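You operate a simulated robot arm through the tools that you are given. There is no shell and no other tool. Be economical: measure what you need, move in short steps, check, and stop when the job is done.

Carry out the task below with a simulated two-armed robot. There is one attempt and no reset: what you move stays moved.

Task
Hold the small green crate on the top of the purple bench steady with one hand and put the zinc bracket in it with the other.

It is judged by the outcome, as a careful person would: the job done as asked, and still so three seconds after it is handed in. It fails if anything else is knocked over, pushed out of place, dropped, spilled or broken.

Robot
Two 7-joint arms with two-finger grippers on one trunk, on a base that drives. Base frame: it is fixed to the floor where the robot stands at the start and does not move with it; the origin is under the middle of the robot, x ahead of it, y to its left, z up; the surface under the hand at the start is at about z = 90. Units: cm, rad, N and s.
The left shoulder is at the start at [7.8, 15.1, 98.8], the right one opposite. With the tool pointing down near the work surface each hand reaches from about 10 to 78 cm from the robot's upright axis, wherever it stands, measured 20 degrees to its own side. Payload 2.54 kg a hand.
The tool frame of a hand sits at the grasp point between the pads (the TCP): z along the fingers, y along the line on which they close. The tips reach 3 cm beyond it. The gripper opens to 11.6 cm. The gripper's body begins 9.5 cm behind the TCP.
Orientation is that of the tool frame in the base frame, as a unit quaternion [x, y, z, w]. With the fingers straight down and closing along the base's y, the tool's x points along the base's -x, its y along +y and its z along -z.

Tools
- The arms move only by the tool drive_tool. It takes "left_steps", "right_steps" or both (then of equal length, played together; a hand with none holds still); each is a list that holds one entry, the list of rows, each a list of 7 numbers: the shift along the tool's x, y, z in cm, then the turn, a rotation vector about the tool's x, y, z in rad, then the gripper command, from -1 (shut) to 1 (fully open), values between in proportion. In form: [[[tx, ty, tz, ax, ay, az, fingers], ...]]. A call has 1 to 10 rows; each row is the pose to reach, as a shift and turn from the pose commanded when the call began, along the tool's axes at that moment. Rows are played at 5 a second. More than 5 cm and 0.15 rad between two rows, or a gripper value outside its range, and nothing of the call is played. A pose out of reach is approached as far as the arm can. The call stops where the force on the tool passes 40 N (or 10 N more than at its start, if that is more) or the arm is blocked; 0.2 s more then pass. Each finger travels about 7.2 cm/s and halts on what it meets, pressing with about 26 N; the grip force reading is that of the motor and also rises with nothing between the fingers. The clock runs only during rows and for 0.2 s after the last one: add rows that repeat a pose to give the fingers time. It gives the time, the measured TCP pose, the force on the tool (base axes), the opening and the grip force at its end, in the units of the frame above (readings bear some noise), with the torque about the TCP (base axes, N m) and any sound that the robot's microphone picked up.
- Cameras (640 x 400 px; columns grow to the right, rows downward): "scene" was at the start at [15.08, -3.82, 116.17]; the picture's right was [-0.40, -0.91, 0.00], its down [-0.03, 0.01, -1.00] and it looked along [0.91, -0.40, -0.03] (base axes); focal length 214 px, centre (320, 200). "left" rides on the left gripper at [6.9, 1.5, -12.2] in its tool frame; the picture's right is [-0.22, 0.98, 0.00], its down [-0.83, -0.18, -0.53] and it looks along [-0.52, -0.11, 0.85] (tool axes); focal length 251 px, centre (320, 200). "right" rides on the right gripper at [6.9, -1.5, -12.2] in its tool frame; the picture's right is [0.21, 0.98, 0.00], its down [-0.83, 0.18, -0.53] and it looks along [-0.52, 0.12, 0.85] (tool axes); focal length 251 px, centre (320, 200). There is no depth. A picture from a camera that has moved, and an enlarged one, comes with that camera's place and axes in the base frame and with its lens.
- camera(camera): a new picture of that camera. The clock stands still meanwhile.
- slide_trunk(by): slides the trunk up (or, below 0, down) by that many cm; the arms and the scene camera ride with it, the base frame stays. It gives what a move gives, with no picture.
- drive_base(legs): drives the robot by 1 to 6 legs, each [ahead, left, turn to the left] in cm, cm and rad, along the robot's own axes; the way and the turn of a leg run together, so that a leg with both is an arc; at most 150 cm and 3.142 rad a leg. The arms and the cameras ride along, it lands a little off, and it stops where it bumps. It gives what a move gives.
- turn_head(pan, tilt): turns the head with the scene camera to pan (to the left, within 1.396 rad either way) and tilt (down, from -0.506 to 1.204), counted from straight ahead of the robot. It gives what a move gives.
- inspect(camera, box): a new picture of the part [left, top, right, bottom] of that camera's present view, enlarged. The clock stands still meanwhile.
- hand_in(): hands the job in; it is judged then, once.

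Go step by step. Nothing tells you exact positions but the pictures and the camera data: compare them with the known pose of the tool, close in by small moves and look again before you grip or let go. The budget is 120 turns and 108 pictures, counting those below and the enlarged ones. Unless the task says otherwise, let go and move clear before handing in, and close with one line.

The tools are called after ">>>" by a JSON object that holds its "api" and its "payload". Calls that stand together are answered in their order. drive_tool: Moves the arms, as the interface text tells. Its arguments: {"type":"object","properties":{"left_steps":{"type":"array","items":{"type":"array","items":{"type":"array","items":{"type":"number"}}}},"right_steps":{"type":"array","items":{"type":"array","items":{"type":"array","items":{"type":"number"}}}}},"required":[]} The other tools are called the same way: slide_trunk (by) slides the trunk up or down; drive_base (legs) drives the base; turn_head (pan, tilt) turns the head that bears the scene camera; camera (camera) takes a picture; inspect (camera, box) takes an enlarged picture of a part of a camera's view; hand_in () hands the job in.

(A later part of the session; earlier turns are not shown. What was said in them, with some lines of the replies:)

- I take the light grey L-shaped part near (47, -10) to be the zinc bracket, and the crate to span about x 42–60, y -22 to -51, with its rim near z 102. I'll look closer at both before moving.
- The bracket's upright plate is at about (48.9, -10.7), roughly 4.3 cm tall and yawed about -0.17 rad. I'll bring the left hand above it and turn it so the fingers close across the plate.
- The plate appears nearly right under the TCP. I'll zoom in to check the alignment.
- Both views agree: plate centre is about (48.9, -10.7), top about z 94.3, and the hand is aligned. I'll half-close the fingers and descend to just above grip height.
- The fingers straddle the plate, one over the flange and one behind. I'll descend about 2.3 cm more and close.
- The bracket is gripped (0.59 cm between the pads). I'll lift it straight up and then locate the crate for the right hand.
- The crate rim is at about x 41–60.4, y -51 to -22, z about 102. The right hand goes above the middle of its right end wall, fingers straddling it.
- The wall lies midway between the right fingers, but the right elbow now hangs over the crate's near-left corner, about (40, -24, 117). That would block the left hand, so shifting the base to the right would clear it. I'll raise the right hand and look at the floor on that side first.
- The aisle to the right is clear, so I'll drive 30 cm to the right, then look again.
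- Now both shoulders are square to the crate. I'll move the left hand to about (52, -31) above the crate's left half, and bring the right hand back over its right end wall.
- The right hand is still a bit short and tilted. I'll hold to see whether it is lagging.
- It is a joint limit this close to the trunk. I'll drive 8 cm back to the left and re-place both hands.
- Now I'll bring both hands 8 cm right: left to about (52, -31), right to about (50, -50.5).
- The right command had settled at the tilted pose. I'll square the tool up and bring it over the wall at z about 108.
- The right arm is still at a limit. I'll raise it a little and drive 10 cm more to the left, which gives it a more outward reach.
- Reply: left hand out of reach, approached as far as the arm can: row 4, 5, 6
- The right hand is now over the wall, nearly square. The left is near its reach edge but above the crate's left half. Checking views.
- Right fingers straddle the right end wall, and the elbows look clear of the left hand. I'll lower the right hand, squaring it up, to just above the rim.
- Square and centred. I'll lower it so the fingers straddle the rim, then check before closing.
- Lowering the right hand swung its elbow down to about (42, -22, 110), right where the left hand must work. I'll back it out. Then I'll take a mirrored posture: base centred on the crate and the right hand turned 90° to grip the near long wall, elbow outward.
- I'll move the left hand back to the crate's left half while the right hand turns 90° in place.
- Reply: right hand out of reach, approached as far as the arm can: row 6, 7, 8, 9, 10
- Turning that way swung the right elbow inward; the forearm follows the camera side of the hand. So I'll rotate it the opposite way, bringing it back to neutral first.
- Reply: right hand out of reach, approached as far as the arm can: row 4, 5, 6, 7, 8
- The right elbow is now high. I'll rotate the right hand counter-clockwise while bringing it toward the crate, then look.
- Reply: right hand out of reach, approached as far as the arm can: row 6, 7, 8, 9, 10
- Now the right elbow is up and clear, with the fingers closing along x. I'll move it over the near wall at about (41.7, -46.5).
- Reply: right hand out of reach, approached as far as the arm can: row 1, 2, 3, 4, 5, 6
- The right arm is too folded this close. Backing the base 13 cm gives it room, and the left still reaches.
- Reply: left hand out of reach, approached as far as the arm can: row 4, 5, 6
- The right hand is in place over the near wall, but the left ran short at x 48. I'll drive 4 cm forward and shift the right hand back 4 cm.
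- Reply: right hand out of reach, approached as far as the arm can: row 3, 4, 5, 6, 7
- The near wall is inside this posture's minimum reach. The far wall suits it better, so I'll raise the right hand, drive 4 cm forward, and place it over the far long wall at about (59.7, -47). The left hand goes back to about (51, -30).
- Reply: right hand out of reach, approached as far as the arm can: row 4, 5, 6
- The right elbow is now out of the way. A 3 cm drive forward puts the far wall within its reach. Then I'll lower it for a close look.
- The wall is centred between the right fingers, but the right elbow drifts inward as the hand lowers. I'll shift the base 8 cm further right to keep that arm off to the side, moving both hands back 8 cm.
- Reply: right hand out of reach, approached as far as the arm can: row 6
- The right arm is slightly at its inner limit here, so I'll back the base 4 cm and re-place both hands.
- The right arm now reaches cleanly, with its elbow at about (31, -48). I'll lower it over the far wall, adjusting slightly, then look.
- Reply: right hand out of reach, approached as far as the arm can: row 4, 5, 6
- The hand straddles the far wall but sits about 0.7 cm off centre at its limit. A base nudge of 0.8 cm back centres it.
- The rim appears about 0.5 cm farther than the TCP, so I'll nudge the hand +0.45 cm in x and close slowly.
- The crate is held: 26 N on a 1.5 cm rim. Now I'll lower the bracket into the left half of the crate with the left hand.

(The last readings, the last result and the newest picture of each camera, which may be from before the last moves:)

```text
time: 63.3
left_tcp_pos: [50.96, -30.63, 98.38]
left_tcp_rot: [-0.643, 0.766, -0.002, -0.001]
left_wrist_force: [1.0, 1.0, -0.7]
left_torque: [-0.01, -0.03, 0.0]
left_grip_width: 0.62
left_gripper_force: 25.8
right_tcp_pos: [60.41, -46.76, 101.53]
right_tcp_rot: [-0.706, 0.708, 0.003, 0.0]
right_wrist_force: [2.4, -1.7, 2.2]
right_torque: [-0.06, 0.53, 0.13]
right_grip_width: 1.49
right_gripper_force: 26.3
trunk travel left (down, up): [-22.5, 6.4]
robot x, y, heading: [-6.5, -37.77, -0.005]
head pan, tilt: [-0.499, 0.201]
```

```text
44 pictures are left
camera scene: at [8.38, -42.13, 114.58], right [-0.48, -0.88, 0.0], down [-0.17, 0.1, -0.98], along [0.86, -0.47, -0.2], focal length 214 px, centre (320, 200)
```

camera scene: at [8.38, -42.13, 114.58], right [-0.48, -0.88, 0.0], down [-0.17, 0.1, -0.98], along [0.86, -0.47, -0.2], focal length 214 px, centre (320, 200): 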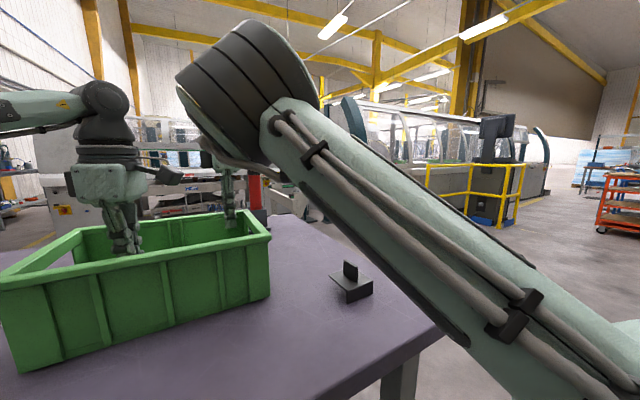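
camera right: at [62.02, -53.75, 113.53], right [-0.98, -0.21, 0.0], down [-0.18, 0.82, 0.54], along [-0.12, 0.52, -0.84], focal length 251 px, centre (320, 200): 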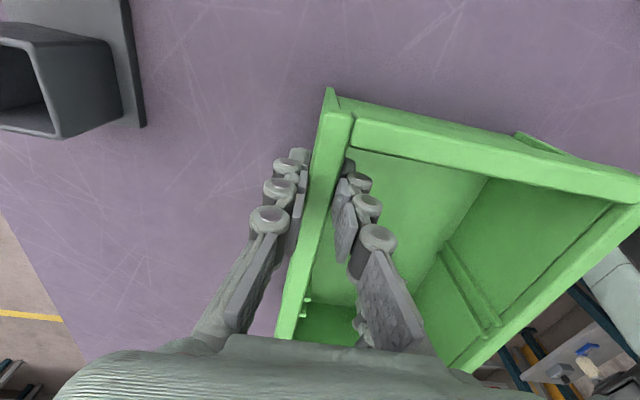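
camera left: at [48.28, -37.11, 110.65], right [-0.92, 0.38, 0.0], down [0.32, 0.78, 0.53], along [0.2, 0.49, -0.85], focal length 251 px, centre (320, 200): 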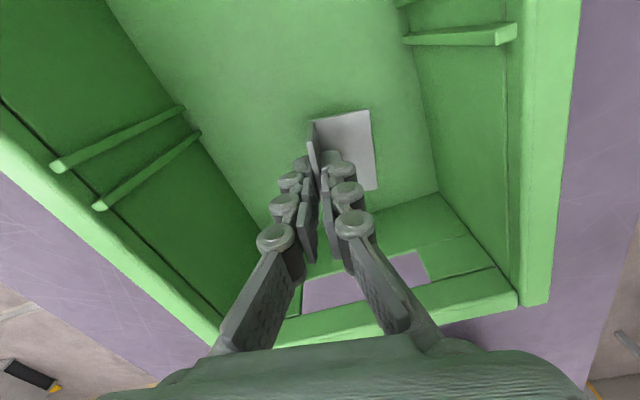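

The bracket is inside with room all around. I'll lower it in small steps toward the floor and watch the force.

>>> {"api": "drive_tool", "payload": {"left_steps": [[[0, 0, 0.8, 0, 0, 0, -1], [0, 0, 1.6, 0, 0, 0, -1], [0, 0, 2.2, 0, 0, 0, -1], [0, 0, 2.5, 0, 0, 0, -1], [0, 0, 2.5, 0, 0, 0, -1]]]}}

>>> {"api": "camera", "payload": {"camera": "left"}}

```text
time: 64.5
left_tcp_pos: [51.13, -30.64, 95.9]
left_tcp_rot: [-0.644, 0.765, -0.002, -0.001]
left_wrist_force: [0.1, -0.8, -0.4]
left_torque: [-0.01, -0.03, -0.01]
left_grip_width: 0.6
left_gripper_force: 25.7
right_tcp_pos: [60.4, -46.82, 101.35]
right_tcp_rot: [-0.706, 0.708, 0.003, -0.001]
right_wrist_force: [1.4, -1.1, 2.1]
right_torque: [-0.21, 0.56, 0.13]
right_grip_width: 1.47
right_gripper_force: 25.9
trunk travel left (down, up): [-22.5, 6.4]
robot x, y, heading: [-6.79, -37.72, -0.0]
head pan, tilt: [-0.499, 0.201]
```

```text
43 pictures are left
camera left: at [48.4, -37.13, 108.22], right [-0.93, 0.38, 0.0], down [0.32, 0.78, 0.53], along [0.2, 0.49, -0.85], focal length 251 px, centre (320, 200)
```

left: 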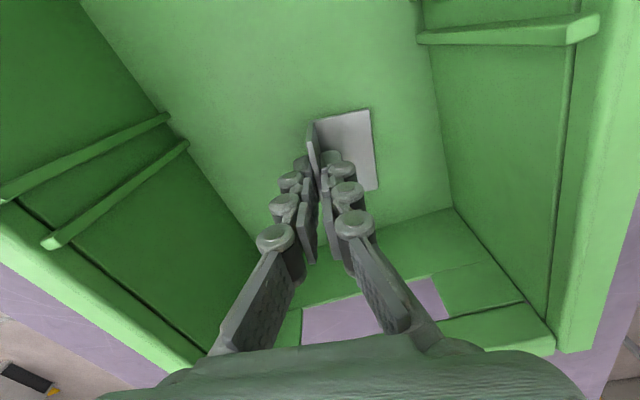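

No contact yet, so I'll continue down in 0.3 cm steps.

>>> {"api": "drive_tool", "payload": {"left_steps": [[[0, 0, 0.3, 0, 0, 0, -1], [0, 0, 0.3, 0, 0, 0, -1], [0, 0, 0.6, 0, 0, 0, -1], [0, 0, 0.6, 0, 0, 0, -1]]]}}

```text
time: 65.5
left_tcp_pos: [51.14, -30.76, 95.33]
left_tcp_rot: [-0.644, 0.765, -0.003, 0.0]
left_wrist_force: [2.6, -2.2, 20.2]
left_torque: [-0.08, 0.02, 0.0]
left_grip_width: 0.59
left_gripper_force: 26.3
right_tcp_pos: [60.42, -46.72, 101.39]
right_tcp_rot: [-0.706, 0.709, 0.004, -0.001]
right_wrist_force: [2.0, -0.1, 0.1]
right_torque: [-0.46, 0.52, 0.06]
right_grip_width: 1.48
right_gripper_force: 26.0
trunk travel left (down, up): [-22.5, 6.4]
robot x, y, heading: [-6.83, -37.73, -0.006]
head pan, tilt: [-0.499, 0.201]
```

The bracket touches the crate floor (20 N). I'll ease off slightly, open a little, and look.

>>> {"api": "drive_tool", "payload": {"left_steps": [[[0, 0, -0.15, 0, 0, 0, -1], [0, 0, -0.15, 0, 0, 0, -0.85], [0, 0, -0.15, 0, 0, 0, -0.7], [0, 0, -0.15, 0, 0, 0, -0.55], [0, 0, -0.15, 0, 0, 0, -0.55]]]}}

>>> {"api": "camera", "payload": {"camera": "left"}}

```text
time: 66.7
left_tcp_pos: [51.08, -30.55, 95.55]
left_tcp_rot: [-0.642, 0.766, -0.002, -0.001]
left_wrist_force: [-0.8, -0.9, -0.9]
left_torque: [0.02, 0.01, 0.0]
left_grip_width: 2.62
left_gripper_force: 0.1
right_tcp_pos: [60.46, -46.82, 101.46]
right_tcp_rot: [-0.707, 0.708, 0.003, -0.001]
right_wrist_force: [-0.4, 0.8, 0.8]
right_torque: [0.34, 0.64, 0.09]
right_grip_width: 1.5
right_gripper_force: 26.6
trunk travel left (down, up): [-22.5, 6.4]
robot x, y, heading: [-6.45, -37.69, -0.002]
head pan, tilt: [-0.499, 0.201]
```

```text
42 pictures are left
camera left: at [48.36, -37.03, 107.8], right [-0.92, 0.38, 0.0], down [0.32, 0.78, 0.53], along [0.2, 0.49, -0.85], focal length 251 px, centre (320, 200)
```

left: 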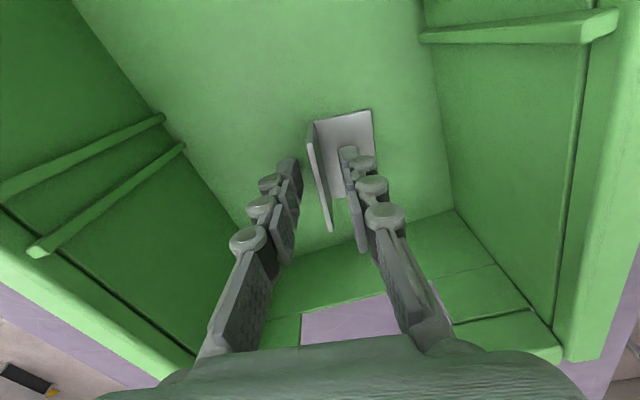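

The bracket stands free on the crate floor with both fingers clear. I'll raise the left hand straight up and out.

>>> {"api": "drive_tool", "payload": {"left_steps": [[[0, 0, -1.5, 0, 0, 0, -0.55], [0, 0, -3, 0, 0, 0, -0.55], [0, 0, -6, 0, 0, 0, -0.55], [0, 0, -9, 0, 0, 0, -0.55], [0, 0, -12, 0, 0, 0, -0.55], [0, 0, -15, 0, 0, 0, -0.55], [0, 0, -17, 0, 0, 0, -0.55]]]}}

>>> {"api": "camera", "payload": {"camera": "left"}}

```text
time: 68.3
left_tcp_pos: [51.24, -30.52, 112.57]
left_tcp_rot: [-0.643, 0.766, -0.001, 0.0]
left_wrist_force: [0.0, -0.5, -0.1]
left_torque: [0.03, -0.01, 0.01]
left_grip_width: 2.6
left_gripper_force: 0.1
right_tcp_pos: [60.41, -46.77, 101.39]
right_tcp_rot: [-0.706, 0.709, 0.003, -0.001]
right_wrist_force: [0.0, -0.8, -0.1]
right_torque: [0.38, 0.6, 0.06]
right_grip_width: 1.51
right_gripper_force: 26.3
trunk travel left (down, up): [-22.5, 6.4]
robot x, y, heading: [-6.25, -37.74, -0.006]
head pan, tilt: [-0.499, 0.201]
```

```text
41 pictures are left
camera left: at [48.38, -36.92, 124.8], right [-0.92, 0.38, 0.0], down [0.32, 0.78, 0.53], along [0.2, 0.49, -0.85], focal length 251 px, centre (320, 200)
```

left: 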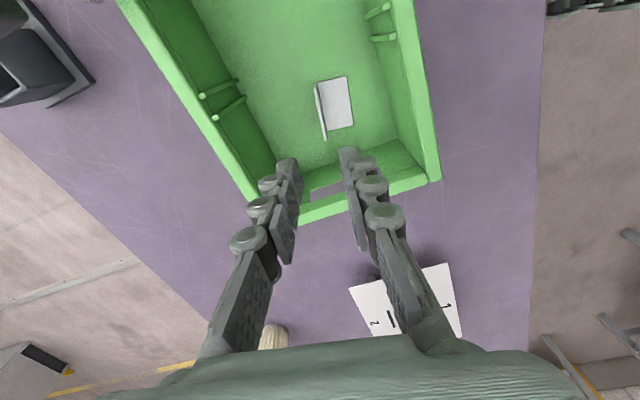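

The bracket stands in the crate. Now I'll open the right hand gently and lift it clear.

>>> {"api": "drive_tool", "payload": {"right_steps": [[[0, 0, 0, 0, 0, 0, -0.5], [0, 0, 0, 0, 0, 0, -0.2], [0, 0, 0, 0, 0, 0, 0], [0, 0, 0, 0, 0, 0, 0], [0, 0, -2, 0, 0, 0, 0], [0, 0, -4, 0, 0, 0, 0], [0, 0, -6, 0, 0, 0, 0], [0, 0, -9, 0, 0, 0, 0], [0, 0, -12, 0, 0, 0, 0]]]}}

>>> {"api": "camera", "payload": {"camera": "left"}}

>>> {"api": "camera", "payload": {"camera": "right"}}

>>> {"api": "camera", "payload": {"camera": "scene"}}

```text
time: 70.3
left_tcp_pos: [51.0, -30.54, 112.43]
left_tcp_rot: [-0.644, 0.765, -0.002, 0.0]
left_wrist_force: [-0.7, 0.4, -1.0]
left_torque: [0.02, 0.0, -0.02]
left_grip_width: 2.61
left_gripper_force: 0.1
right_tcp_pos: [58.92, -47.19, 110.64]
right_tcp_rot: [-0.706, 0.708, 0.003, -0.001]
right_wrist_force: [0.3, -0.6, -0.3]
right_torque: [0.01, 0.01, -0.02]
right_grip_width: 5.79
right_gripper_force: 0.1
right hand out of reach, approached as far as the arm can: row 8, 9
trunk travel left (down, up): [-22.5, 6.4]
robot x, y, heading: [-6.82, -37.32, -0.005]
head pan, tilt: [-0.499, 0.201]
```

```text
40 pictures are left
camera left: at [48.41, -36.92, 124.76], right [-0.92, 0.38, 0.0], down [0.32, 0.78, 0.53], along [0.2, 0.49, -0.85], focal length 251 px, centre (320, 200)
```

left: 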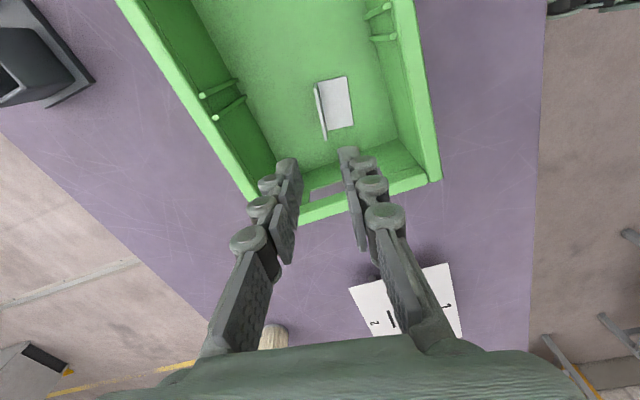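

```text
39 pictures are left
camera right: at [60.46, -54.32, 122.77], right [-0.98, -0.21, 0.01], down [-0.17, 0.82, 0.54], along [-0.12, 0.53, -0.84], focal length 251 px, centre (320, 200)
```

right: 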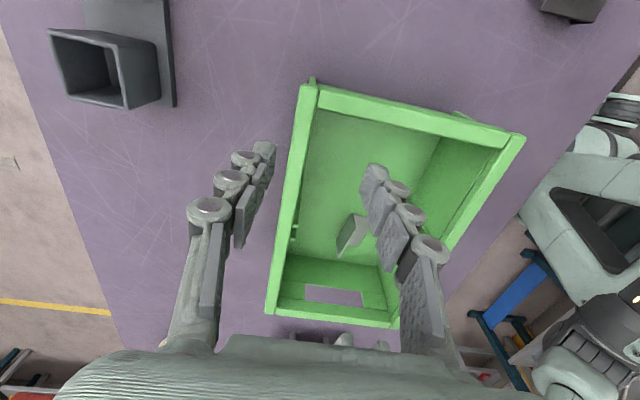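

```text
38 pictures are left
camera scene: at [8.37, -42.13, 114.59], right [-0.48, -0.88, 0.0], down [-0.17, 0.1, -0.98], along [0.86, -0.47, -0.2], focal length 214 px, centre (320, 200)
```

scene: 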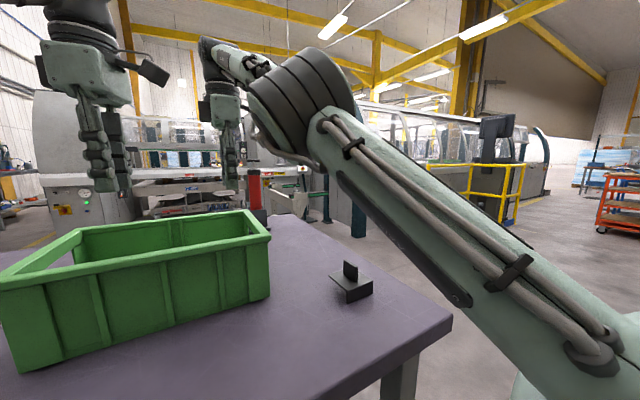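

The bracket rests on the crate floor, the crate hasn't moved, both hands are open and above the rim, and nothing else was disturbed. I'm handing in.

>>> {"api": "hand_in", "payload": {}}

```text
The job is handed in.
```

The zinc bracket is standing in the small green crate: the right hand held the crate steady while the left put the bracket in. Both hands are now open and clear.
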